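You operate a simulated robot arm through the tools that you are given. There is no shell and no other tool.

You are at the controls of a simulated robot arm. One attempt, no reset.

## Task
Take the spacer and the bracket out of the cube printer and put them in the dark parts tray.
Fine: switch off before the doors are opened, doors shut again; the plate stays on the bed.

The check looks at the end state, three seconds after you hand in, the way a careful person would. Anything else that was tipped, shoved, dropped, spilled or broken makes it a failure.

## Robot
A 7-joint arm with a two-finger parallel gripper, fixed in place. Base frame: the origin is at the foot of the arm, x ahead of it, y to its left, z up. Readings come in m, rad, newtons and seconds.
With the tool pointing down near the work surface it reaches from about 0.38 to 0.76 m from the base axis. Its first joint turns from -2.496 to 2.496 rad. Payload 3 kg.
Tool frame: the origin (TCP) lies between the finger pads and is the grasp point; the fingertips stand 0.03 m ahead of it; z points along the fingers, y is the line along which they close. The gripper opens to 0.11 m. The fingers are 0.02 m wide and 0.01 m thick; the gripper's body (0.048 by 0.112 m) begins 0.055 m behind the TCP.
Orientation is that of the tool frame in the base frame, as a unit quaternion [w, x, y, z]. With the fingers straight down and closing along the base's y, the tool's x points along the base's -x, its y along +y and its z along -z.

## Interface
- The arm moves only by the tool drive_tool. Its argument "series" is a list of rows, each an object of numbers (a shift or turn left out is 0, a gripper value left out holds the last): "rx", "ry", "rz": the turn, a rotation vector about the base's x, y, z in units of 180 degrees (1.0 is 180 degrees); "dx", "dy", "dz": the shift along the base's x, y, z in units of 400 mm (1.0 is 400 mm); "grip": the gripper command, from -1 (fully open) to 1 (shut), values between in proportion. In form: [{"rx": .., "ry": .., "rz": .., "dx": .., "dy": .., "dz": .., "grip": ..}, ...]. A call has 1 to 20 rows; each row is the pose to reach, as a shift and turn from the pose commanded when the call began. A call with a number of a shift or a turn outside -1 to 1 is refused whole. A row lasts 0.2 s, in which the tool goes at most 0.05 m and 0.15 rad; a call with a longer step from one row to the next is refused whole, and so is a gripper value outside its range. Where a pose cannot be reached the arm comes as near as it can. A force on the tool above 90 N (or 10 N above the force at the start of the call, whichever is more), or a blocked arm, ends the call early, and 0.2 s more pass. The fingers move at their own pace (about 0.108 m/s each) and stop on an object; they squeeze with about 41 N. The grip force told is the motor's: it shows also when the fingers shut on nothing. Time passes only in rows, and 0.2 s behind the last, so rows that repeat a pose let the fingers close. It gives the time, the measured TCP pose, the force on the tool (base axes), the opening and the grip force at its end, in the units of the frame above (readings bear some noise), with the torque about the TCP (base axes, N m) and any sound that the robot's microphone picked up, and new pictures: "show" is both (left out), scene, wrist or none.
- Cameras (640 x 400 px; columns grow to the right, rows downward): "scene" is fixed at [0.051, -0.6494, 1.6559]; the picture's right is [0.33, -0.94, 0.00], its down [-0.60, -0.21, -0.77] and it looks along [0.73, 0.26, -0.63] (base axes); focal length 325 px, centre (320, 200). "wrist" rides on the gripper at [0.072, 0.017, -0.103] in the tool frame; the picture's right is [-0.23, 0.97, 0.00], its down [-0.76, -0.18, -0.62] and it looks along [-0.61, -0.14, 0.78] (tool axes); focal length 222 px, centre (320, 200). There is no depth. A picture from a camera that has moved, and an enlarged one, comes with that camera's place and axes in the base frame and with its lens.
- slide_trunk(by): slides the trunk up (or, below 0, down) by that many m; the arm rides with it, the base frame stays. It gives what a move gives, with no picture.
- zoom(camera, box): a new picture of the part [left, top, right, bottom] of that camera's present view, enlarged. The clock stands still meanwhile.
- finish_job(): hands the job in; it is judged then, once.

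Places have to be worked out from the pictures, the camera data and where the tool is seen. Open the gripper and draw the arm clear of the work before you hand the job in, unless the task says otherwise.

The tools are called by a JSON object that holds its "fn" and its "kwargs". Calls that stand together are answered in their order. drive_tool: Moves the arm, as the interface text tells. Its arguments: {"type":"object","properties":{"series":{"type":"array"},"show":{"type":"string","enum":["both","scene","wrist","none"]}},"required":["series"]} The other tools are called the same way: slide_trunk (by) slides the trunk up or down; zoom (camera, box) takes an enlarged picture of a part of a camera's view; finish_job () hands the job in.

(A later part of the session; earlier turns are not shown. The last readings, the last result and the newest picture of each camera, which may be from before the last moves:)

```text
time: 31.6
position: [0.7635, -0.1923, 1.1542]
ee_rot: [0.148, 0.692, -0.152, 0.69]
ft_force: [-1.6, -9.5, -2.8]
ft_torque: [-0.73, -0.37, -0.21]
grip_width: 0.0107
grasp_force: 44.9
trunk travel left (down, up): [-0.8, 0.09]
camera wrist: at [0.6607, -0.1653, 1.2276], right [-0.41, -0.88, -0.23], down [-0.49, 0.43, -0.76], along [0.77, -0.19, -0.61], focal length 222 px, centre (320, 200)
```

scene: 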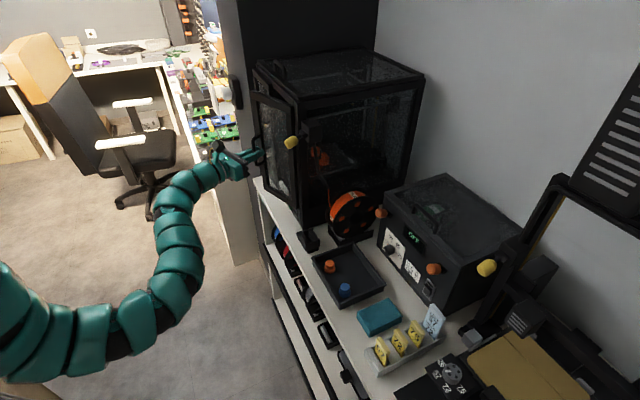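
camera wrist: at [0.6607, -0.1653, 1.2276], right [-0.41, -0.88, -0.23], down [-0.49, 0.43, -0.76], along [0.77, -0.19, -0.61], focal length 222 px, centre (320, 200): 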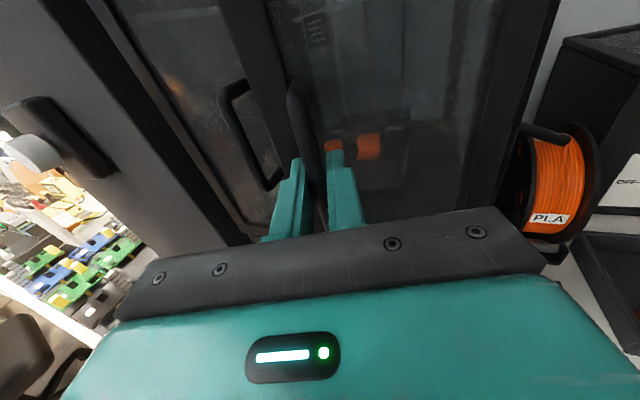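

The door swings freely, and the readings fit a hinge at n≈0.782, u≈0.288. I continue from 20° to 60°.

{"fn": "drive_tool", "kwargs": {"series": [{"dx": -0.0291, "dy": -0.0016, "rz": 0.0222}, {"dx": -0.058, "dy": -0.0049, "rz": 0.0444}, {"dx": -0.0869, "dy": -0.0103, "rz": 0.0667}, {"dx": -0.1137, "dy": -0.0158, "rz": 0.0889}, {"dx": -0.1399, "dy": -0.0231, "rz": 0.1111}, {"dx": -0.1657, "dy": -0.0323, "rz": 0.1333}, {"dx": -0.1908, "dy": -0.0433, "rz": 0.1556}, {"dx": -0.215, "dy": -0.0558, "rz": 0.1778}, {"dx": -0.2382, "dy": -0.0701, "rz": 0.2}, {"dx": -0.2605, "dy": -0.086, "rz": 0.2222}]}}

```text
time: 33.8
position: [0.6638, -0.2293, 1.1531]
ee_rot: [-0.099, 0.701, 0.091, 0.7]
ft_force: [40.6, -43.7, 34.7]
ft_torque: [-0.59, -0.34, -0.19]
grip_width: 0.0106
grasp_force: 45.3
trunk travel left (down, up): [-0.8, 0.09]
camera wrist: at [0.5665, -0.2747, 1.2264], right [0.26, -0.94, -0.23], down [-0.65, 0.01, -0.76], along [0.71, 0.35, -0.61], focal length 222 px, centre (320, 200)
```

scene: 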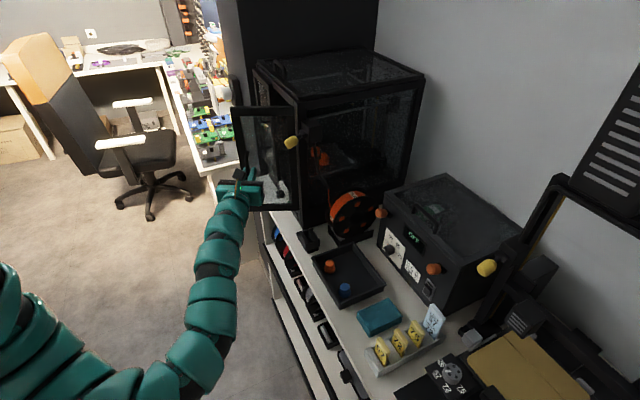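
wrist: 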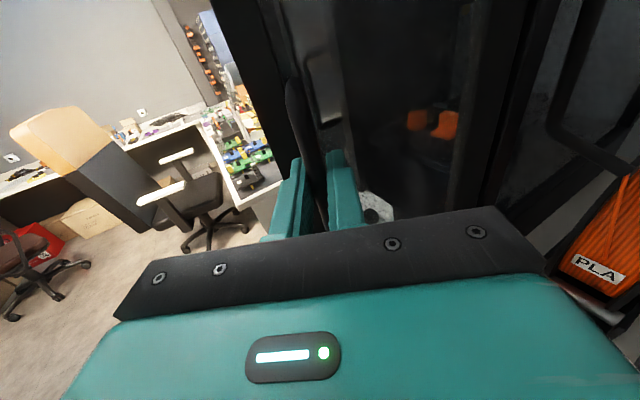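

The force (about 60 N along +n) shows my arc was slightly too wide. I relax by 6 mm first and check the forces.

{"fn": "drive_tool", "kwargs": {"series": [{"dx": 0.0035, "dy": -0.0067}, {"dx": 0.0069, "dy": -0.0133}, {"dx": 0.0069, "dy": -0.0133}], "show": "none"}}

```text
time: 34.6
position: [0.6636, -0.2294, 1.1537]
ee_rot: [-0.101, 0.701, 0.094, 0.699]
ft_force: [24.1, -25.3, 26.3]
ft_torque: [-0.32, -1.18, -0.01]
grip_width: 0.0108
grasp_force: 45.0
trunk travel left (down, up): [-0.8, 0.09]
```

{"fn": "drive_tool", "kwargs": {"series": [{"dx": 0.0045, "dy": -0.0045, "dz": 0.004}, {"dx": 0.009, "dy": -0.009, "dz": 0.008}, {"dx": 0.009, "dy": -0.009, "dz": 0.008}], "show": "none"}}

```text
time: 35.4
position: [0.6663, -0.227, 1.1537]
ee_rot: [-0.1, 0.704, 0.095, 0.697]
ft_force: [15.1, 6.3, -24.7]
ft_torque: [-0.23, 0.3, -4.29]
grip_width: 0.0102
grasp_force: 42.9
trunk travel left (down, up): [-0.8, 0.09]
```

Forces are now modest. I continue the arc with the corrected hinge to about 81°.

{"fn": "drive_tool", "kwargs": {"series": [{"dx": -0.0248, "dy": -0.0088, "dz": -0.004, "rz": 0.0194}, {"dx": -0.0419, "dy": -0.0249, "dz": -0.004, "rz": 0.0389}, {"dx": -0.0576, "dy": -0.0428, "dz": -0.004, "rz": 0.0583}, {"dx": -0.0725, "dy": -0.0612, "dz": -0.004, "rz": 0.0778}, {"dx": -0.0859, "dy": -0.0806, "dz": -0.004, "rz": 0.0972}, {"dx": -0.0983, "dy": -0.1008, "dz": -0.004, "rz": 0.1167}]}}

```text
time: 36.2
position: [0.6516, -0.2364, 1.1604]
ee_rot: [-0.125, 0.701, 0.12, 0.691]
ft_force: [54.9, -55.6, -3.9]
ft_torque: [-0.69, 0.96, -0.8]
grip_width: 0.0111
grasp_force: 44.8
out of reach, approached as far as the arm can: row 1, 2, 3, 4
trunk travel left (down, up): [-0.8, 0.09]
stopped in row 4: the force on the tool passed its limit at 98 N (the readings are from after the stop); the commanded pose is now the measured one
camera wrist: at [0.5601, -0.2892, 1.2348], right [0.33, -0.91, -0.24], down [-0.66, -0.04, -0.75], along [0.68, 0.4, -0.61], focal length 222 px, centre (320, 200)
```

scene: 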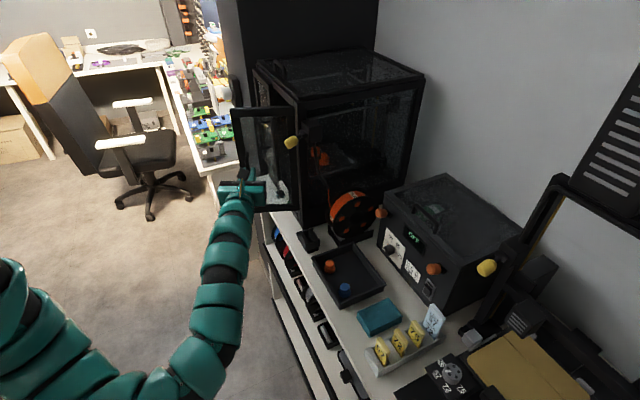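
wrist: 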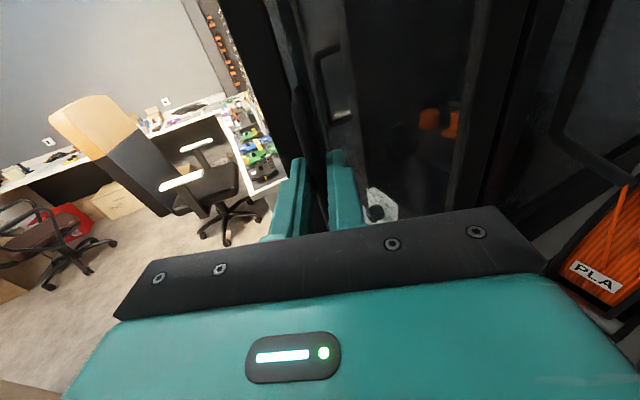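

The arm is near a joint limit at this yaw. I release the handle, back off along the tool axis and unwind the yaw.

{"fn": "drive_tool", "kwargs": {"series": [{"grip": 0.09}, {"grip": 0.09}, {"grip": 0.09}, {"dx": -0.05, "dy": -0.018}, {"dx": -0.11, "dy": -0.04}, {"dx": -0.19, "dy": -0.069}, {"dx": -0.25, "dy": -0.091}]}}

```text
time: 37.8
position: [0.5851, -0.23, 1.1802]
ee_rot: [-0.127, 0.697, 0.125, 0.695]
ft_force: [-0.1, -0.5, 0.4]
ft_torque: [0.04, 0.02, 0.05]
grip_width: 0.05
grasp_force: 0.1
out of reach, approached as far as the arm can: row 5, 6, 7
trunk travel left (down, up): [-0.8, 0.09]
camera wrist: at [0.4929, -0.2832, 1.2539], right [0.34, -0.91, -0.23], down [-0.65, -0.05, -0.76], along [0.68, 0.41, -0.61], focal length 222 px, centre (320, 200)
```

scene: 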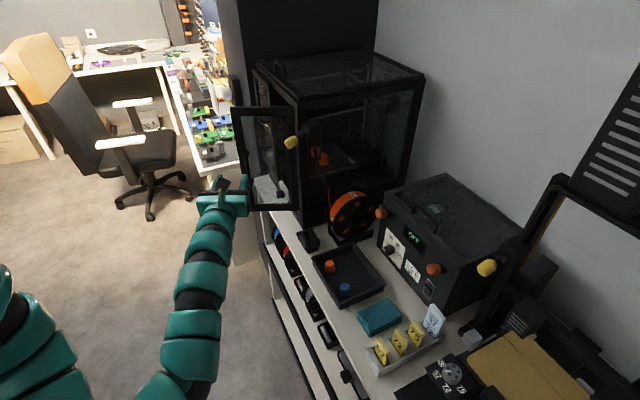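
wrist: 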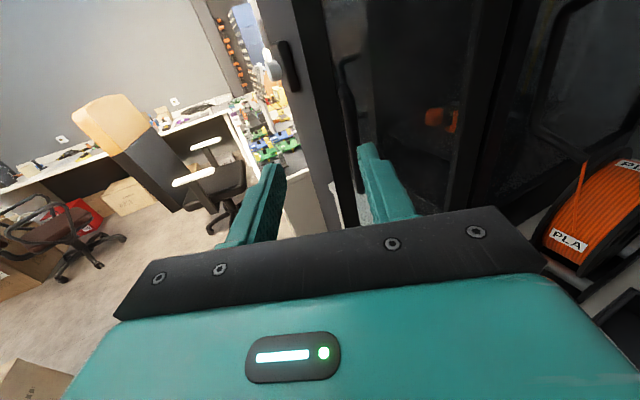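

Released cleanly. I unwind the yaw to face n again, back away, and shift left for a view of the interior.

{"fn": "drive_tool", "kwargs": {"series": [{"rz": -0.036, "dx": -0.021, "dy": 0.021}, {"rz": -0.073, "dx": -0.042, "dy": 0.042}, {"rz": -0.109, "dx": -0.064, "dy": 0.064}, {"rz": -0.146, "dx": -0.085, "dy": 0.085}, {"rz": -0.182, "dx": -0.106, "dy": 0.106}, {"rz": -0.218, "dx": -0.127, "dy": 0.127}, {"rz": -0.255, "dx": -0.148, "dy": 0.148}, {"rz": -0.291, "dx": -0.17, "dy": 0.17}, {"rz": -0.328, "dx": -0.191, "dy": 0.191}, {"rz": -0.364, "dx": -0.212, "dy": 0.212}, {"rz": -0.364, "dx": -0.142, "dy": 0.282}, {"rz": -0.364, "dx": -0.072, "dy": 0.352}, {"rz": -0.364, "dx": -0.002, "dy": 0.422}, {"rz": -0.364, "dx": 0.068, "dy": 0.492}, {"rz": -0.364, "dx": 0.138, "dy": 0.562}]}}

{"fn": "zoom", "kwargs": {"camera": "wrist", "box": [240, 0, 560, 220]}}

```text
time: 41.0
position: [0.6413, -0.0058, 1.1792]
ee_rot: [0.267, 0.655, -0.27, 0.654]
ft_force: [0.0, -1.3, -0.8]
ft_torque: [0.0, -0.01, 0.02]
grip_width: 0.0503
grasp_force: 0.0
out of reach, approached as far as the arm can: row 1, 2, 3, 4, 5, 6, 7, 8
trunk travel left (down, up): [-0.8, 0.09]
camera wrist: at [0.5549, 0.0549, 1.2524], right [-0.68, -0.69, -0.23], down [-0.32, 0.57, -0.76], along [0.66, -0.45, -0.61], focal length 222 px, centre (320, 200)
```

scene: 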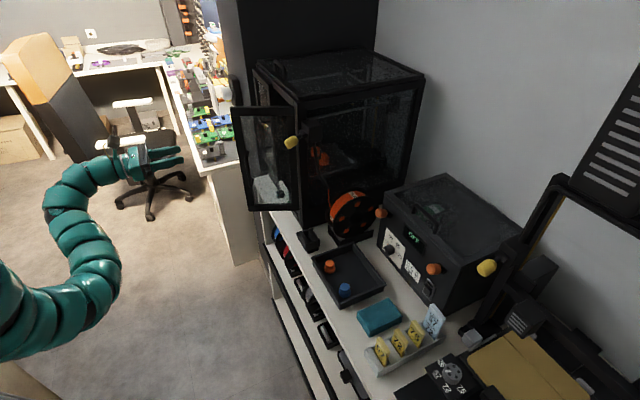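
wrist: 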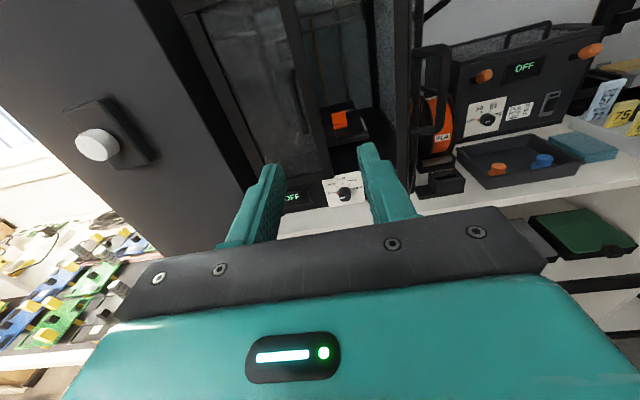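

```text
1.82 times, centred on (400, 110) of wrist
camera zoom: at [0.5549, 0.0549, 1.2524], right [-0.68, -0.69, -0.23], down [-0.32, 0.57, -0.76], along [0.66, -0.45, -0.61], focal length 404 px, centre (174, 364)
```

zoom: 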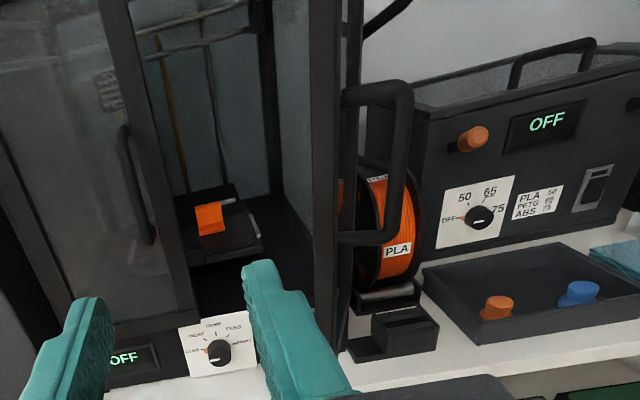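

The right door stands about 70° open and one part (about n=0.915, u=0.431, z≈1.06) is visible on the bed. A second sits near u≈0.494, behind the left door. I nudge the right door from its inner face to about 86°, staying short of the yellow knob.

{"fn": "drive_tool", "kwargs": {"series": [{"dx": 0.0, "dy": 0.0, "grip": 1}, {"dx": 0.04, "dy": -0.07, "dz": -0.01}, {"dx": 0.08, "dy": -0.14, "dz": -0.02}, {"dx": 0.12, "dy": -0.21, "dz": -0.03}, {"dx": 0.16, "dy": -0.28, "dz": -0.04}, {"dx": 0.2, "dy": -0.35, "dz": -0.0475}, {"dx": 0.23, "dy": -0.4, "dz": -0.0475}, {"dx": 0.2528, "dy": -0.4451, "dz": -0.0475}]}}

```text
time: 42.8
position: [0.7418, -0.1865, 1.1596]
ee_rot: [0.266, 0.655, -0.27, 0.654]
ft_force: [-0.5, 0.7, -0.6]
ft_torque: [0.01, -0.04, 0.02]
grip_width: 0.0
grasp_force: 37.7
trunk travel left (down, up): [-0.8, 0.09]
camera wrist: at [0.6557, -0.1255, 1.2332], right [-0.68, -0.69, -0.23], down [-0.32, 0.57, -0.76], along [0.66, -0.44, -0.61], focal length 222 px, centre (320, 200)
```

scene: 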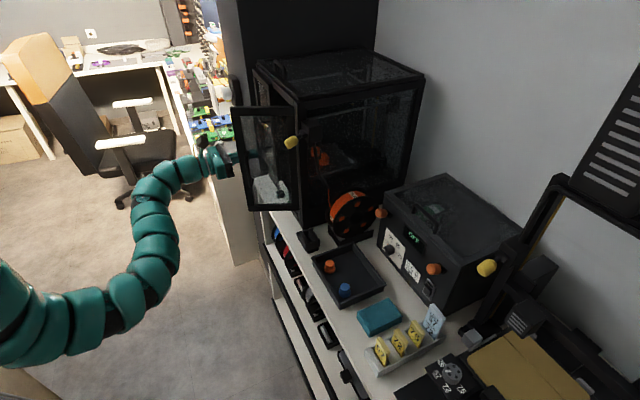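
wrist: 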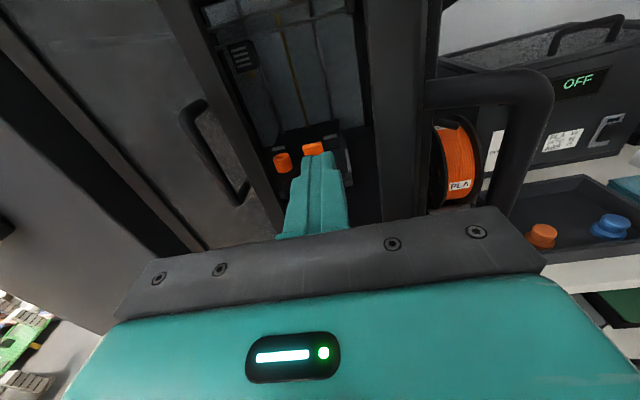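

{"fn": "zoom", "kwargs": {"camera": "wrist", "box": [180, 0, 440, 220]}}

{"fn": "zoom", "kwargs": {"camera": "scene", "box": [220, 60, 420, 220]}}

```text
1.82 times, centred on (310, 110) of wrist
camera zoom: at [0.6557, -0.1255, 1.2332], right [-0.68, -0.69, -0.23], down [-0.32, 0.57, -0.76], along [0.66, -0.44, -0.61], focal length 404 px, centre (338, 364)
```

zoom: 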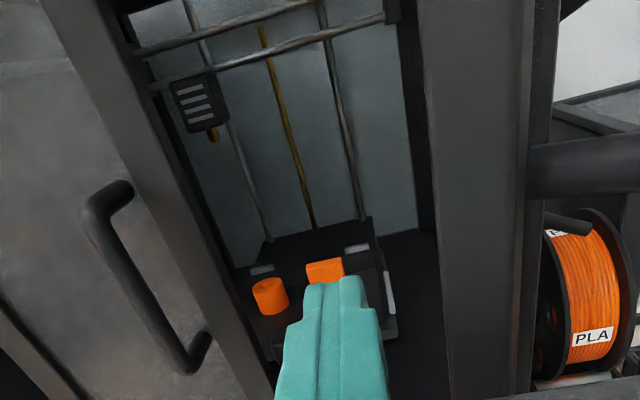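

```text
2.50 times, centred on (320, 140) of scene
camera zoom: at [0.051, -0.6494, 1.6559], right [0.33, -0.94, 0.0], down [-0.6, -0.21, -0.77], along [0.73, 0.26, -0.63], focal length 812 px, centre (320, 350)
```

zoom: 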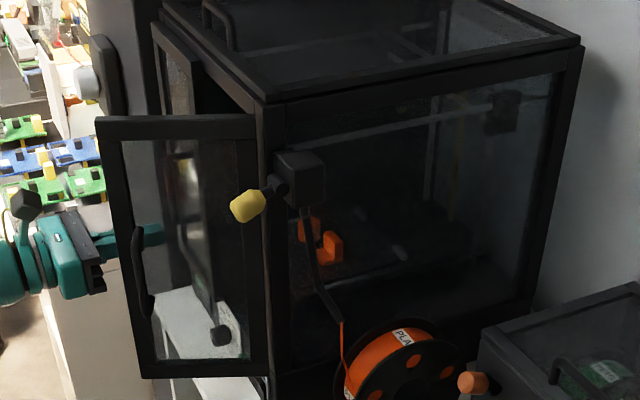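

I can see the orange cylinder (spacer) at about n=0.91, u=0.49 and the L-shaped bracket at about n=0.91, u=0.43 on the bed. Now I push the right door gently outward.

{"fn": "drive_tool", "kwargs": {"series": [{"dx": -0.03, "dy": -0.03}, {"dx": -0.06, "dy": -0.06}, {"dx": -0.085, "dy": -0.085}, {"dx": -0.105, "dy": -0.105}, {"dx": -0.125, "dy": -0.125}, {"dx": -0.144, "dy": -0.144}]}}

{"fn": "zoom", "kwargs": {"camera": "scene", "box": [220, 60, 420, 220]}}

```text
time: 44.2
position: [0.6834, -0.2412, 1.1612]
ee_rot: [0.266, 0.655, -0.269, 0.654]
ft_force: [0.1, 0.3, -0.1]
ft_torque: [0.01, 0.01, 0.0]
grip_width: 0.0002
grasp_force: 38.1
trunk travel left (down, up): [-0.8, 0.09]
camera wrist: at [0.5971, -0.1817, 1.2341], right [-0.68, -0.69, -0.23], down [-0.32, 0.57, -0.76], along [0.66, -0.44, -0.61], focal length 222 px, centre (320, 200)
```

scene: 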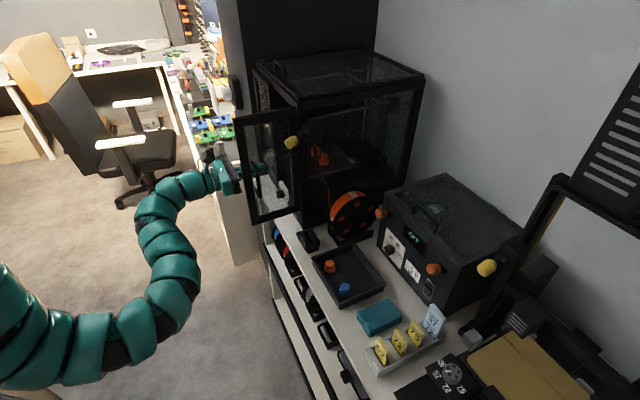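
wrist: 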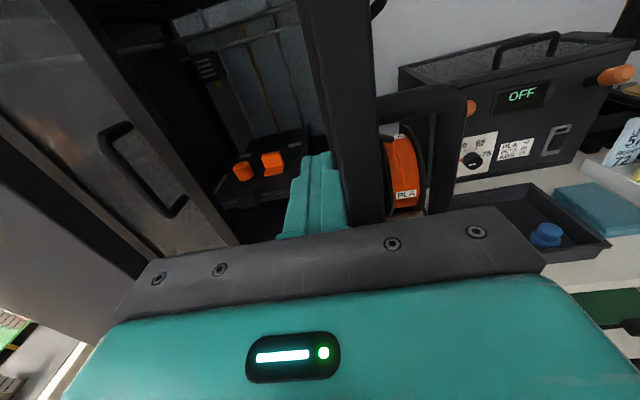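

```text
2.50 times, centred on (320, 140) of scene
camera zoom: at [0.051, -0.6494, 1.6559], right [0.33, -0.94, 0.0], down [-0.6, -0.21, -0.77], along [0.73, 0.26, -0.63], focal length 812 px, centre (320, 350)
```

zoom: 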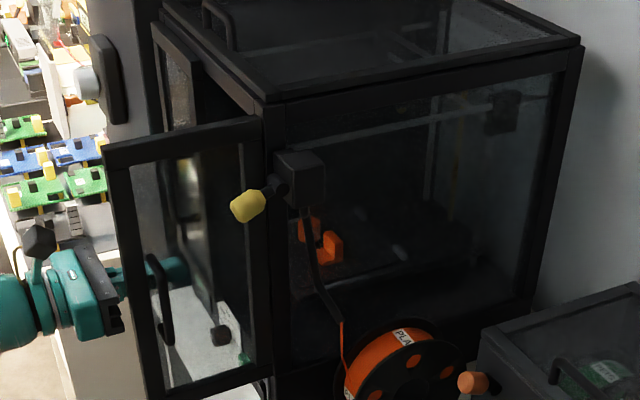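

The right door is at about 85°, clear of the knob. I back out and line up with the left handle (u≈0.489).

{"fn": "drive_tool", "kwargs": {"series": [{"dx": 0.03, "dy": 0.03}, {"dx": 0.0, "dy": 0.1}, {"dx": -0.06, "dy": 0.17}, {"dx": -0.124, "dy": 0.23, "grip": 0.0}, {"dx": -0.05, "dy": 0.3}, {"dx": 0.02, "dy": 0.37}, {"dx": 0.08, "dy": 0.43}, {"dx": 0.135, "dy": 0.487, "dz": -0.01}]}}

{"fn": "zoom", "kwargs": {"camera": "wrist", "box": [200, 0, 520, 220]}}

```text
time: 46.0
position: [0.7385, -0.0458, 1.1583]
ee_rot: [0.266, 0.655, -0.269, 0.654]
ft_force: [-0.1, 0.4, -0.3]
ft_torque: [-0.01, 0.0, -0.02]
grip_width: 0.055
grasp_force: 0.0
trunk travel left (down, up): [-0.8, 0.09]
camera wrist: at [0.6518, 0.0138, 1.2306], right [-0.68, -0.69, -0.23], down [-0.32, 0.57, -0.76], along [0.66, -0.45, -0.61], focal length 222 px, centre (320, 200)
```

scene: 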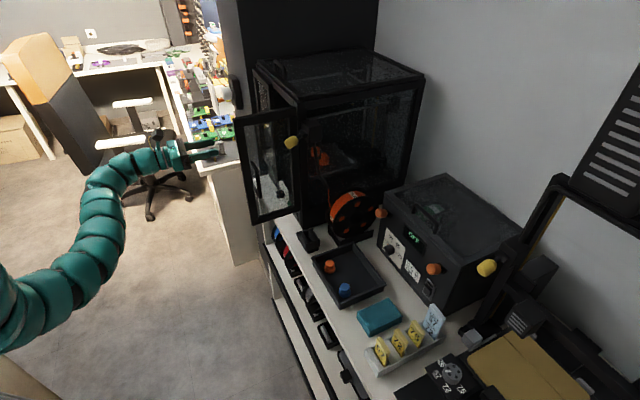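
wrist: 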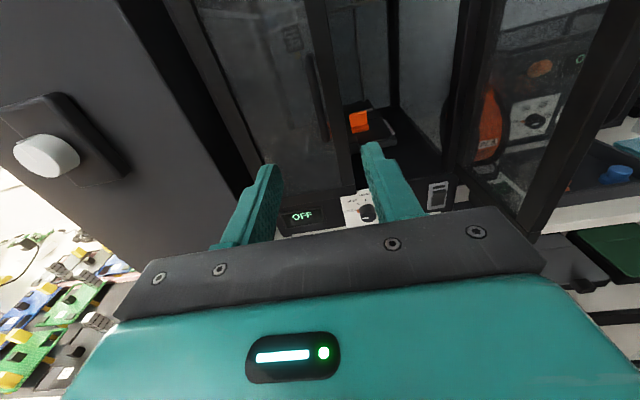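

```text
1.82 times, centred on (360, 110) of wrist
camera zoom: at [0.6518, 0.0138, 1.2306], right [-0.68, -0.69, -0.23], down [-0.32, 0.57, -0.76], along [0.66, -0.45, -0.61], focal length 404 px, centre (247, 364)
```

zoom: 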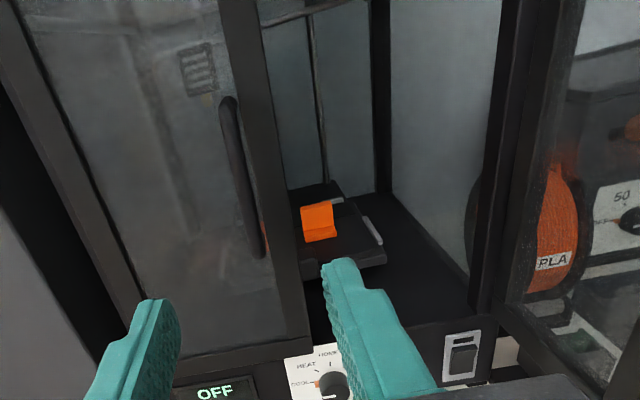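

The left handle is at u≈0.4915. I move in to n≈0.722 and close.

{"fn": "drive_tool", "kwargs": {"series": [{"dx": 0.08, "dy": -0.078}, {"dx": 0.16, "dy": -0.157}, {"dx": 0.22, "dy": -0.216}, {"dx": 0.265, "dy": -0.26}, {"dx": 0.2984, "dy": -0.2924}, {"dx": 0.2984, "dy": -0.2924, "grip": 1}, {"dx": 0.2984, "dy": -0.2924, "grip": 1}, {"dx": 0.2984, "dy": -0.2924, "grip": 1}, {"dx": 0.2984, "dy": -0.2924, "grip": 1}], "show": "wrist"}}

```text
time: 48.0
position: [0.8601, -0.1616, 1.1574]
ee_rot: [0.265, 0.656, -0.267, 0.654]
ft_force: [16.4, 9.7, 4.7]
ft_torque: [-0.06, 0.09, 0.08]
grip_width: 0.0106
grasp_force: 44.9
trunk travel left (down, up): [-0.8, 0.09]
camera wrist: at [0.7727, -0.103, 1.2301], right [-0.68, -0.7, -0.23], down [-0.32, 0.57, -0.76], along [0.66, -0.44, -0.61], focal length 222 px, centre (320, 200)
```

wrist: 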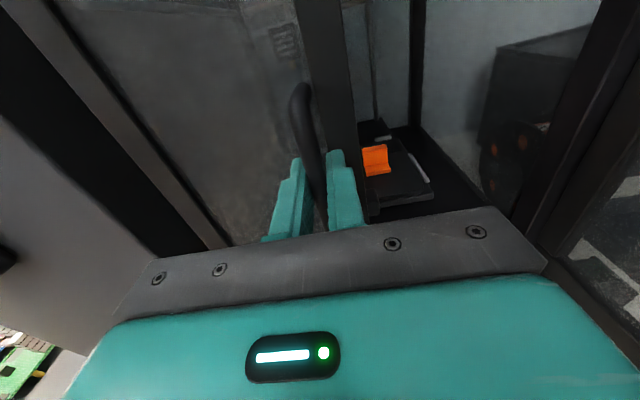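

The left handle is gripped. I pull it along its mirrored arc (hinge at u≈0.628) for the first 20°.

{"fn": "drive_tool", "kwargs": {"series": [{"dx": -0.0021, "dy": 0.0141, "rz": -0.0111}, {"dx": -0.0042, "dy": 0.0283, "rz": -0.0222}, {"dx": -0.0104, "dy": 0.0532, "rz": -0.0444}, {"dx": -0.0148, "dy": 0.0788, "rz": -0.0667}, {"dx": -0.0175, "dy": 0.1045, "rz": -0.0889}, {"dx": -0.0182, "dy": 0.1303, "rz": -0.1111}]}}

```text
time: 49.4
position: [0.8465, -0.1158, 1.1583]
ee_rot: [0.356, 0.613, -0.36, 0.607]
ft_force: [76.2, 7.4, -12.1]
ft_torque: [0.98, 0.55, 0.21]
grip_width: 0.0105
grasp_force: 44.9
out of reach, approached as far as the arm can: row 5, 6
trunk travel left (down, up): [-0.8, 0.09]
stopped in row 6: the force on the tool passed its limit at 99 N (the readings are from after the stop); the commanded pose is now the measured one
camera wrist: at [0.7805, -0.0341, 1.2321], right [-0.85, -0.47, -0.23], down [-0.15, 0.64, -0.76], along [0.5, -0.61, -0.61], focal length 222 px, centre (320, 200)
```

scene: 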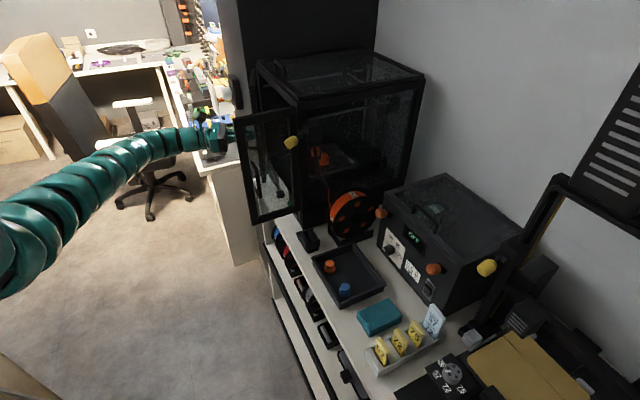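
wrist: 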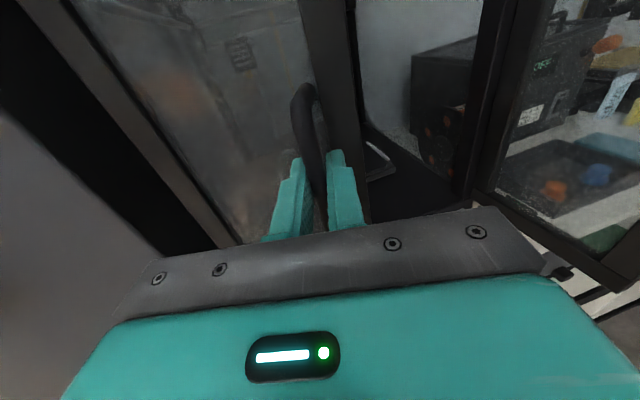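

The arm is nearly stretched out at this yaw, with the left door about 15–20° ajar. I release the handle and back away, unwinding the yaw.

{"fn": "drive_tool", "kwargs": {"series": [{"grip": 0}, {"grip": 0}, {"grip": 0}, {"dx": -0.05, "dy": 0.06}, {"dx": -0.1, "dy": 0.12}, {"dx": -0.16, "dy": 0.18, "rz": 0.03}, {"dx": -0.24, "dy": 0.22, "rz": 0.07}, {"dx": -0.32, "dy": 0.24, "rz": 0.11}]}}

{"fn": "zoom", "kwargs": {"camera": "wrist", "box": [200, 0, 520, 220]}}

```text
time: 51.2
position: [0.7365, -0.031, 1.1688]
ee_rot: [0.29, 0.643, -0.296, 0.644]
ft_force: [-0.8, 0.0, -0.5]
ft_torque: [-0.02, 0.01, -0.04]
grip_width: 0.0549
grasp_force: 0.0
out of reach, approached as far as the arm can: row 8
trunk travel left (down, up): [-0.8, 0.09]
camera wrist: at [0.6541, 0.0345, 1.2411], right [-0.73, -0.64, -0.23], down [-0.27, 0.59, -0.76], along [0.62, -0.49, -0.61], focal length 222 px, centre (320, 200)
```

scene: 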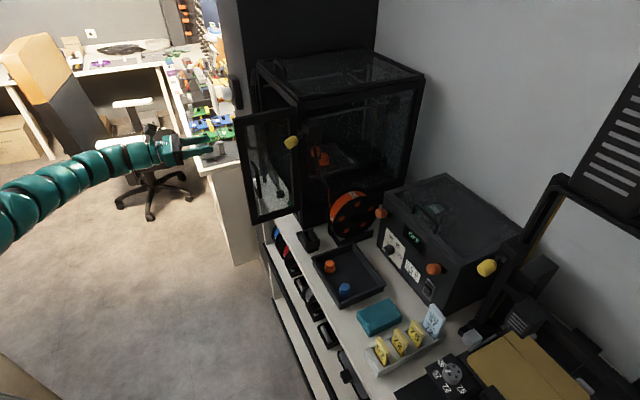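
wrist: 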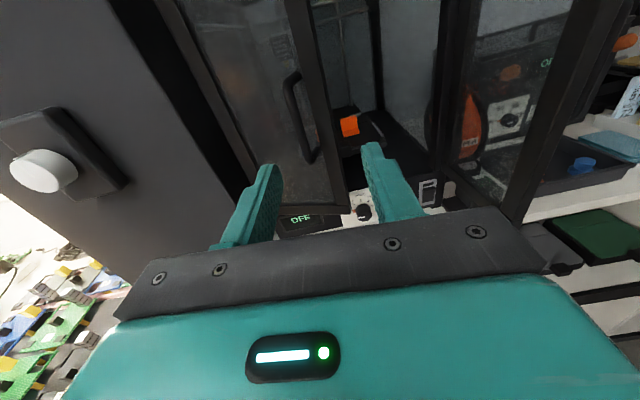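

```text
1.82 times, centred on (360, 110) of wrist
camera zoom: at [0.6541, 0.0345, 1.2411], right [-0.73, -0.64, -0.23], down [-0.27, 0.59, -0.76], along [0.62, -0.49, -0.61], focal length 404 px, centre (247, 364)
```

zoom: 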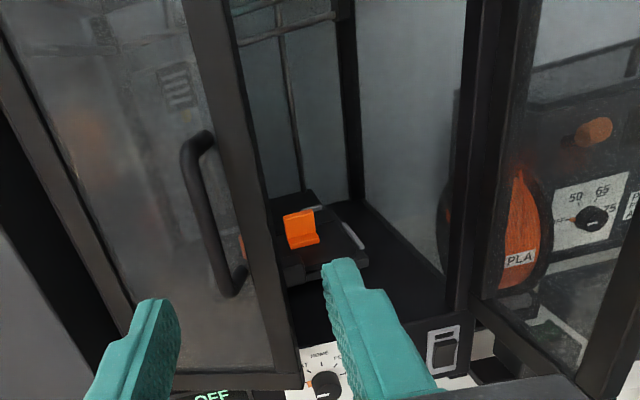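

The handle bar is round, so I can pull with a fixed tool heading and let it pivot in the grip. First I recover the arm posture by unwinding yaw and easing back.

{"fn": "drive_tool", "kwargs": {"series": [{"rz": 0.02, "dx": -0.04, "dy": 0.02}, {"rz": 0.05, "dx": -0.08, "dy": 0.03}, {"rz": 0.09, "dx": -0.12, "dy": 0.04}, {"rz": 0.13, "dx": -0.16, "dy": 0.04}, {"rz": 0.13, "dx": -0.2, "dy": 0.04}, {"rz": 0.13, "dx": -0.24, "dy": 0.03}]}}

```text
time: 52.6
position: [0.7368, -0.0332, 1.1674]
ee_rot: [0.29, 0.643, -0.296, 0.644]
ft_force: [1.2, 0.1, -0.4]
ft_torque: [-0.01, -0.01, 0.0]
grip_width: 0.055
grasp_force: 0.1
out of reach, approached as far as the arm can: row 1, 2, 3, 4, 5, 6
trunk travel left (down, up): [-0.8, 0.09]
camera wrist: at [0.6542, 0.0332, 1.2409], right [-0.73, -0.64, -0.23], down [-0.27, 0.59, -0.76], along [0.62, -0.49, -0.61], focal length 222 px, centre (320, 200)
```

scene: 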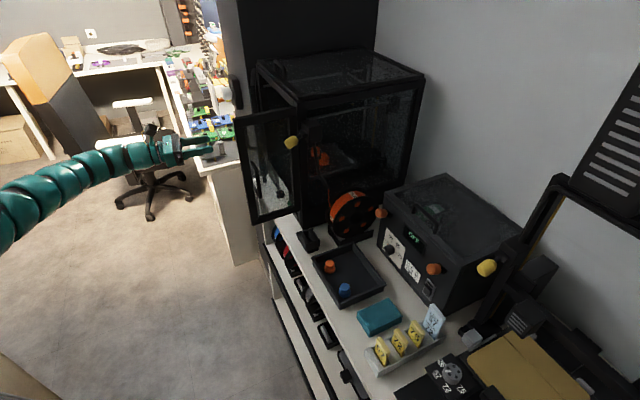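
wrist: 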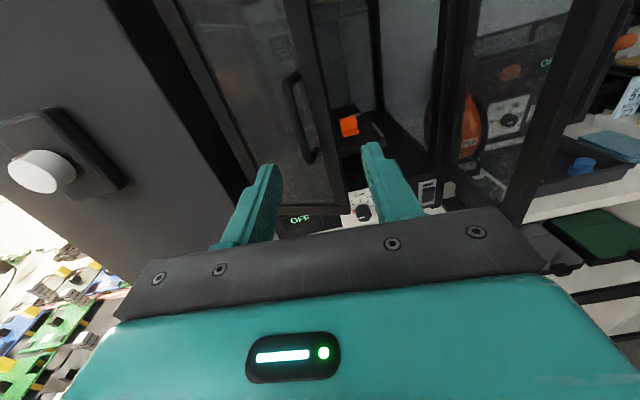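

All those targets were refused, so the arm is sitting at a joint limit in this posture. I probe with small moves in other directions, starting upward.

{"fn": "drive_tool", "kwargs": {"series": [{"dz": 0.05}, {"dz": 0.1}, {"dz": 0.15}], "show": "none"}}

{"fn": "drive_tool", "kwargs": {"series": [{"dx": -0.05, "dy": 0.05}, {"dx": -0.1, "dy": 0.1}], "show": "none"}}

```text
time: 53.4
position: [0.7355, -0.0294, 1.2283]
ee_rot: [0.29, 0.643, -0.295, 0.644]
ft_force: [0.3, -0.1, 0.1]
ft_torque: [0.02, 0.01, 0.0]
grip_width: 0.0548
grasp_force: 0.0
trunk travel left (down, up): [-0.8, 0.09]
```

```text
time: 54.0
position: [0.6956, 0.0082, 1.2243]
ee_rot: [0.293, 0.642, -0.296, 0.643]
ft_force: [-0.1, 0.6, -0.6]
ft_torque: [-0.03, -0.02, 0.0]
grip_width: 0.055
grasp_force: 0.1
trunk travel left (down, up): [-0.8, 0.09]
```

Upward works. I return to the earlier comfortable pose and check the arm's posture in the scene.

{"fn": "drive_tool", "kwargs": {"series": [{"dx": -0.05, "dy": -0.02, "dz": 0.05, "rz": 0.01}, {"dx": -0.1, "dy": -0.06, "dz": 0.1, "rz": 0.02}, {"dx": -0.12, "dy": -0.1, "dz": 0.12, "rz": 0.03}, {"dx": -0.12, "dy": -0.14, "dz": 0.12, "rz": 0.05}, {"dx": -0.12, "dy": -0.14, "dz": 0.12, "rz": 0.08}, {"dx": -0.12, "dy": -0.14, "dz": 0.12, "rz": 0.11}]}}

```text
time: 55.4
position: [0.6458, -0.0463, 1.2748]
ee_rot: [0.175, 0.685, -0.181, 0.684]
ft_force: [-0.2, 0.0, -0.5]
ft_torque: [-0.01, 0.02, 0.01]
grip_width: 0.0551
grasp_force: 0.1
trunk travel left (down, up): [-0.8, 0.09]
camera wrist: at [0.5462, -0.013, 1.3486], right [-0.47, -0.85, -0.23], down [-0.46, 0.47, -0.76], along [0.75, -0.25, -0.61], focal length 222 px, centre (320, 200)
```

scene: 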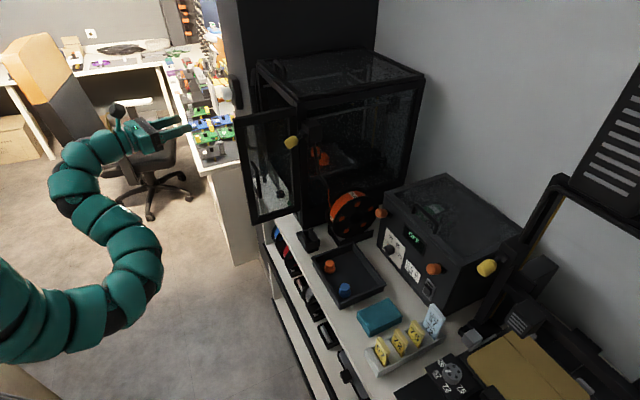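
wrist: 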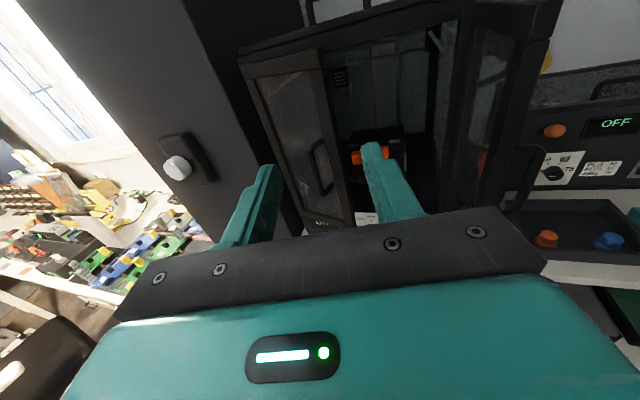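

Back in a good posture. I zoom in on the left door's handle to locate it now.

{"fn": "zoom", "kwargs": {"camera": "wrist", "box": [220, 20, 460, 220]}}

{"fn": "zoom", "kwargs": {"camera": "scene", "box": [220, 60, 340, 220]}}

```text
2.00 times, centred on (340, 120) of wrist
camera zoom: at [0.5462, -0.013, 1.3486], right [-0.47, -0.85, -0.23], down [-0.46, 0.47, -0.76], along [0.75, -0.25, -0.61], focal length 444 px, centre (280, 360)
```

zoom: 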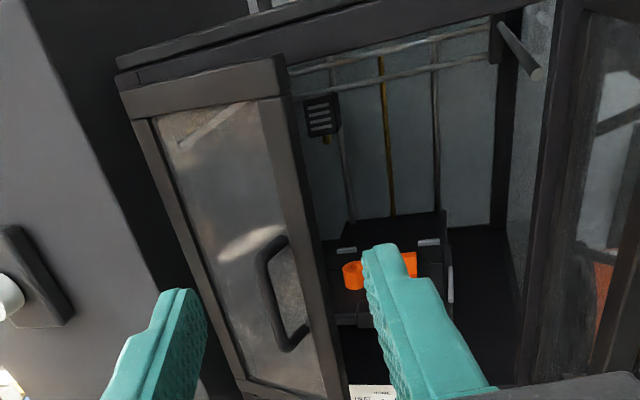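

```text
2.50 times, centred on (280, 140) of scene
camera zoom: at [0.051, -0.6494, 1.6559], right [0.33, -0.94, 0.0], down [-0.6, -0.21, -0.77], along [0.73, 0.26, -0.63], focal length 812 px, centre (420, 350)
```

zoom: 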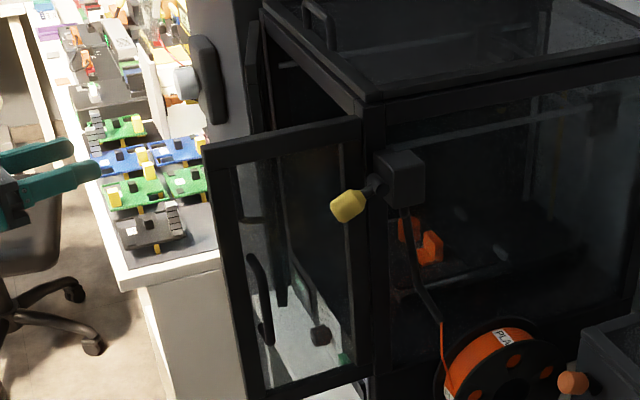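

The left handle bar is at about n=0.692, u=0.516. I approach it with the tool heading slightly left and the gripper opened to about 4 cm.

{"fn": "drive_tool", "kwargs": {"series": [{"dx": 0.06, "dy": -0.017, "dz": -0.05, "grip": 0.27}, {"dx": 0.12, "dy": -0.034, "dz": -0.1}, {"dx": 0.18, "dy": -0.051, "dz": -0.15}, {"dx": 0.24, "dy": -0.068, "dz": -0.2}, {"dx": 0.3, "dy": -0.085, "dz": -0.25}, {"dx": 0.353, "dy": -0.1016, "dz": -0.2925}]}}

{"fn": "zoom", "kwargs": {"camera": "wrist", "box": [200, 20, 440, 240]}}

```text
time: 56.8
position: [0.7875, -0.0865, 1.1586]
ee_rot: [0.175, 0.684, -0.181, 0.684]
ft_force: [0.7, 0.5, -0.1]
ft_torque: [0.03, -0.02, -0.03]
grip_width: 0.0406
grasp_force: 0.0
trunk travel left (down, up): [-0.8, 0.09]
camera wrist: at [0.6877, -0.0509, 1.2314], right [-0.48, -0.85, -0.23], down [-0.46, 0.46, -0.76], along [0.75, -0.25, -0.61], focal length 222 px, centre (320, 200)
```

scene: 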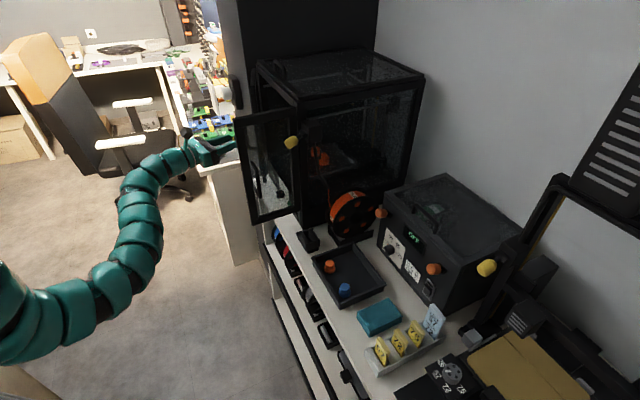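
wrist: 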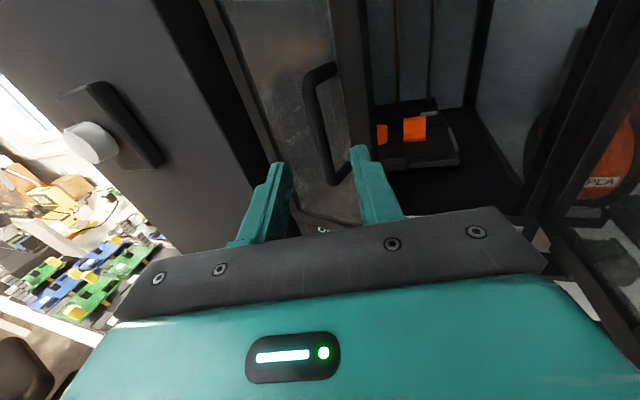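

```text
1.82 times, centred on (320, 130) of wrist
camera zoom: at [0.6877, -0.0509, 1.2314], right [-0.48, -0.85, -0.23], down [-0.46, 0.46, -0.76], along [0.75, -0.25, -0.61], focal length 404 px, centre (320, 327)
```

zoom: 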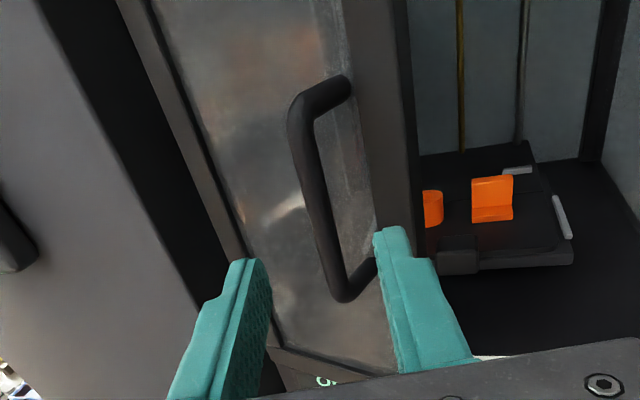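

The bar is centred between the fingers, about 8 cm ahead. I move forward 6.7 cm and close.

{"fn": "drive_tool", "kwargs": {"series": [{"dx": 0.06, "dy": -0.033}, {"dx": 0.11, "dy": -0.061}, {"dx": 0.1464, "dy": -0.0817}, {"dx": 0.1464, "dy": -0.0817, "grip": 1}, {"dx": 0.1464, "dy": -0.0817, "grip": 1}, {"dx": 0.1464, "dy": -0.0817, "grip": 1}], "show": "wrist"}}

```text
time: 58.2
position: [0.8463, -0.119, 1.1599]
ee_rot: [0.175, 0.684, -0.18, 0.685]
ft_force: [1.5, 0.1, 0.1]
ft_torque: [-0.6, -0.16, 0.04]
grip_width: 0.0104
grasp_force: 45.0
trunk travel left (down, up): [-0.8, 0.09]
camera wrist: at [0.7462, -0.0846, 1.2324], right [-0.47, -0.85, -0.23], down [-0.46, 0.46, -0.76], along [0.75, -0.25, -0.61], focal length 222 px, centre (320, 200)
```

wrist: 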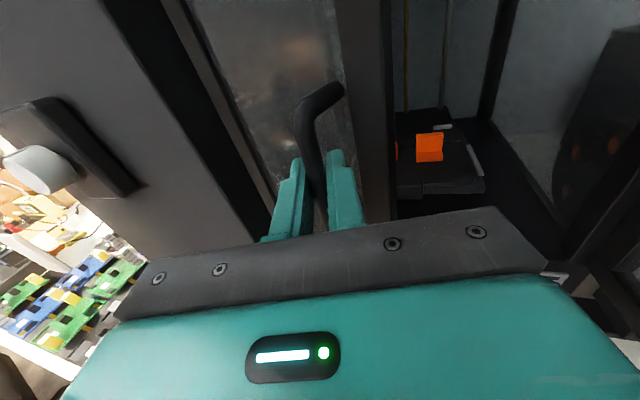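

Gripped again. I pull along the arc without yawing, letting the bar pivot in the pads, for another 20°.

{"fn": "drive_tool", "kwargs": {"series": [{"dx": -0.0009, "dy": 0.0154}, {"dx": -0.0018, "dy": 0.0308}, {"dx": -0.0014, "dy": 0.0463}, {"dx": -0.0009, "dy": 0.0617}, {"dx": 0.0009, "dy": 0.077}, {"dx": 0.0027, "dy": 0.0925}, {"dx": 0.006, "dy": 0.1075}, {"dx": 0.009, "dy": 0.1225}]}}

```text
time: 60.0
position: [0.8491, -0.0701, 1.1594]
ee_rot: [0.176, 0.684, -0.182, 0.684]
ft_force: [5.1, -2.5, 6.6]
ft_torque: [0.07, 0.97, -0.11]
grip_width: 0.0104
grasp_force: 45.0
trunk travel left (down, up): [-0.8, 0.09]
camera wrist: at [0.7495, -0.0355, 1.2322], right [-0.47, -0.85, -0.24], down [-0.45, 0.47, -0.76], along [0.75, -0.25, -0.61], focal length 222 px, centre (320, 200)
```

scene: 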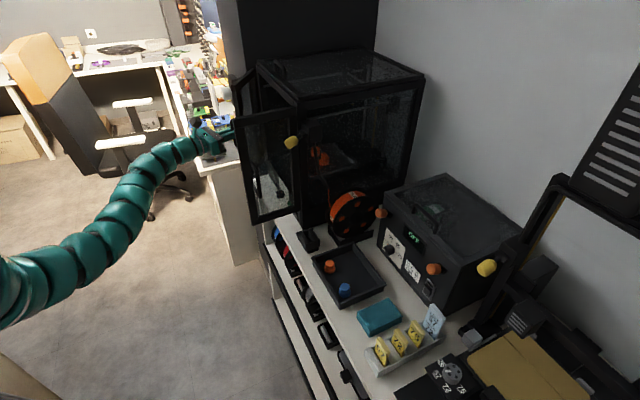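
wrist: 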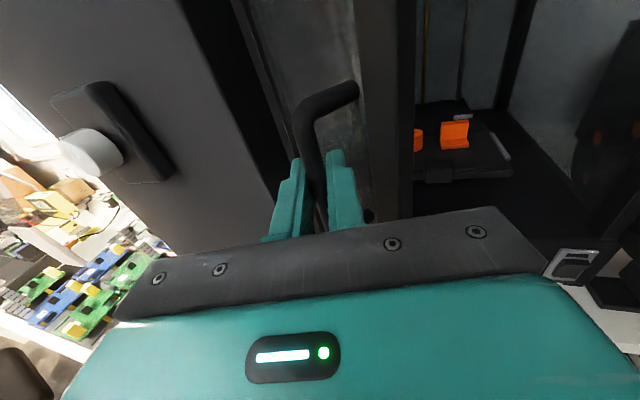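

Low force. I continue to about 68°.

{"fn": "drive_tool", "kwargs": {"series": [{"dx": 0.0043, "dy": 0.0148}, {"dx": 0.0087, "dy": 0.0295}, {"dx": 0.0145, "dy": 0.0439}, {"dx": 0.0202, "dy": 0.0583}, {"dx": 0.0271, "dy": 0.0721}, {"dx": 0.034, "dy": 0.0859}, {"dx": 0.0421, "dy": 0.099}, {"dx": 0.0502, "dy": 0.1121}, {"dx": 0.0594, "dy": 0.1245}, {"dx": 0.0686, "dy": 0.1368}, {"dx": 0.0788, "dy": 0.1483}, {"dx": 0.0891, "dy": 0.1598}]}}

```text
time: 62.6
position: [0.8851, -0.0055, 1.1591]
ee_rot: [0.175, 0.684, -0.181, 0.684]
ft_force: [0.2, -0.8, 2.3]
ft_torque: [-0.24, 0.34, 0.0]
grip_width: 0.0103
grasp_force: 45.5
trunk travel left (down, up): [-0.8, 0.09]
camera wrist: at [0.7855, 0.0284, 1.232], right [-0.47, -0.85, -0.24], down [-0.46, 0.47, -0.76], along [0.75, -0.25, -0.61], focal length 222 px, centre (320, 200)
```

scene: 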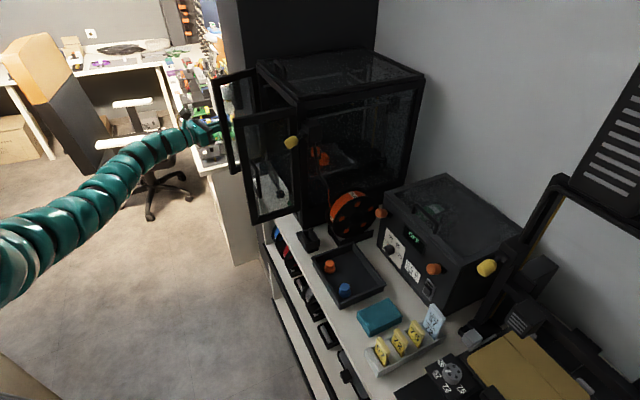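
wrist: 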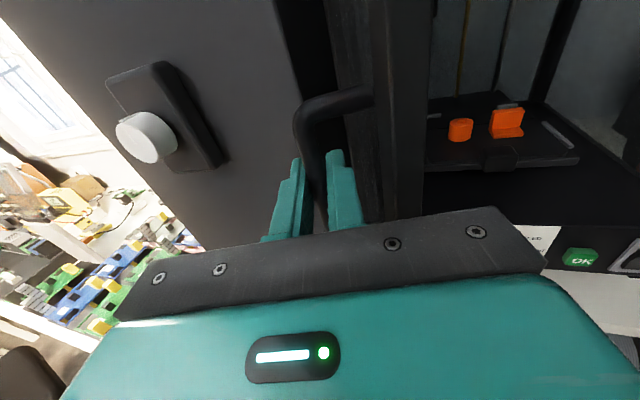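

Excellent view, and the left door is at about 68°. I zoom on the parts and open the door a little more, to about 80°.

{"fn": "zoom", "kwargs": {"camera": "wrist", "box": [400, 60, 620, 200]}}

{"fn": "drive_tool", "kwargs": {"series": [{"dx": 0.0112, "dy": 0.0105, "rz": 0.01}, {"dx": 0.0225, "dy": 0.021, "rz": 0.02}, {"dx": 0.0346, "dy": 0.031, "rz": 0.03}, {"dx": 0.0467, "dy": 0.0403, "rz": 0.04}, {"dx": 0.0556, "dy": 0.0465, "rz": 0.04}]}}

```text
2.86 times, centred on (510, 130) of wrist
camera zoom: at [0.7855, 0.0284, 1.232], right [-0.47, -0.85, -0.24], down [-0.46, 0.47, -0.76], along [0.75, -0.25, -0.61], focal length 635 px, centre (-223, 400)
```

zoom: 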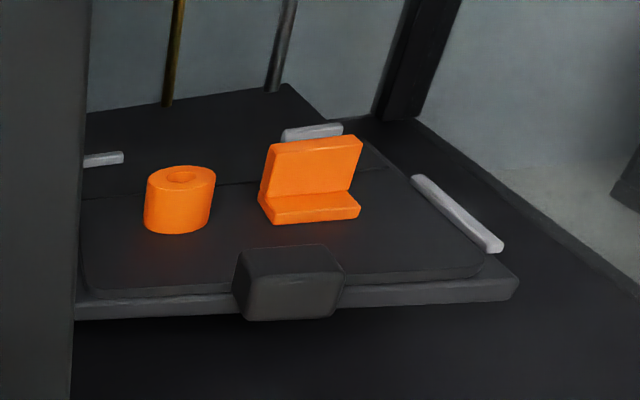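

```text
time: 63.8
position: [0.9063, 0.012, 1.1583]
ee_rot: [0.132, 0.694, -0.138, 0.694]
ft_force: [2.0, -2.0, 2.2]
ft_torque: [-0.29, 0.13, 0.04]
grip_width: 0.0103
grasp_force: 45.3
trunk travel left (down, up): [-0.8, 0.09]
camera wrist: at [0.8037, 0.0332, 1.232], right [-0.36, -0.9, -0.23], down [-0.51, 0.4, -0.76], along [0.78, -0.16, -0.61], focal length 222 px, centre (320, 200)
```

scene: 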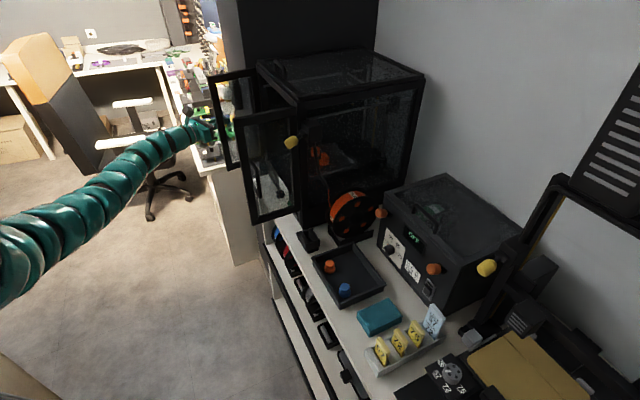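
wrist: 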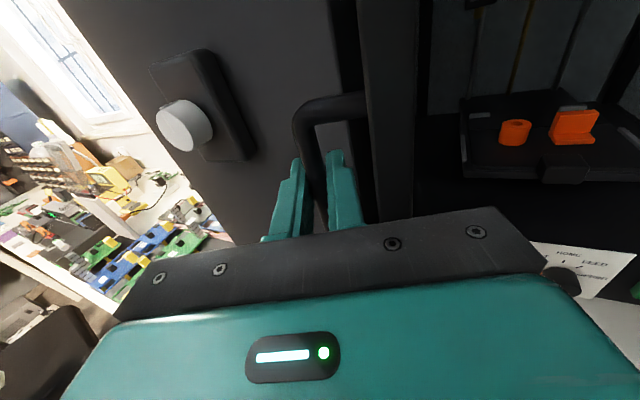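

The spacer is a ring about 3.4 cm wide at about n=0.911, u=0.490, z=1.042–1.068. The L bracket is about 3.6 cm wide, centred on u≈0.432 with its front edge at n≈0.895. I release the left handle, back away, and look at the door openings.

{"fn": "drive_tool", "kwargs": {"series": [{"grip": 0.2}, {"grip": 0.2}, {"grip": 0.2}, {"dx": -0.06, "dy": 0.024}, {"dx": -0.12, "dy": 0.048}, {"dx": -0.2, "dy": 0.06}, {"dx": -0.3, "dy": 0.06}, {"dx": -0.4, "dy": 0.05}, {"dx": -0.5, "dy": 0.03}]}}

```text
time: 65.8
position: [0.7071, 0.0229, 1.158]
ee_rot: [0.133, 0.694, -0.138, 0.694]
ft_force: [0.1, 0.1, -0.3]
ft_torque: [-0.02, -0.01, 0.0]
grip_width: 0.044
grasp_force: 0.0
trunk travel left (down, up): [-0.8, 0.09]
camera wrist: at [0.6043, 0.044, 1.2305], right [-0.37, -0.9, -0.23], down [-0.51, 0.4, -0.76], along [0.78, -0.16, -0.61], focal length 222 px, centre (320, 200)
```

scene: 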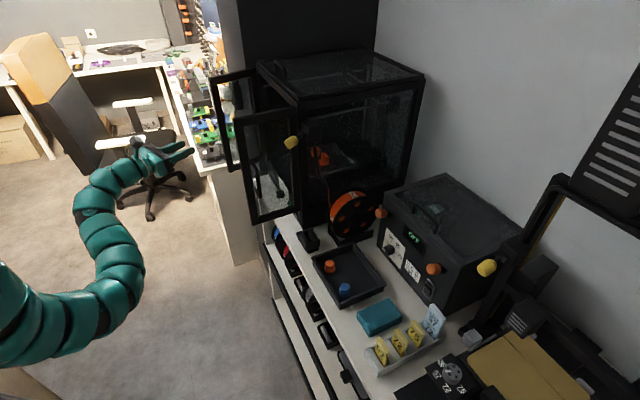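
wrist: 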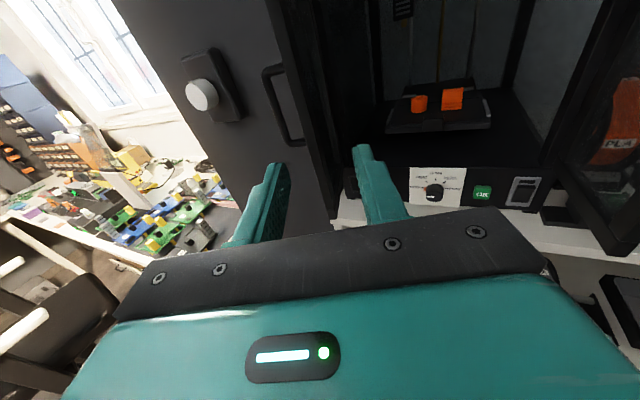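

Both doors are open and the parts are visible. The parts are far from the base, so I lower the trunk 0.15 m to bring the shoulder nearer their height and gain horizontal reach.

{"fn": "slide_trunk", "kwargs": {"by": -0.15}}

```text
time: 67.6
position: [0.7086, 0.0234, 1.0075]
ee_rot: [0.132, 0.694, -0.139, 0.694]
ft_force: [-0.2, -0.2, 0.5]
ft_torque: [-0.01, 0.0, 0.03]
grip_width: 0.0442
grasp_force: 0.0
trunk travel left (down, up): [-0.65, 0.24]
```

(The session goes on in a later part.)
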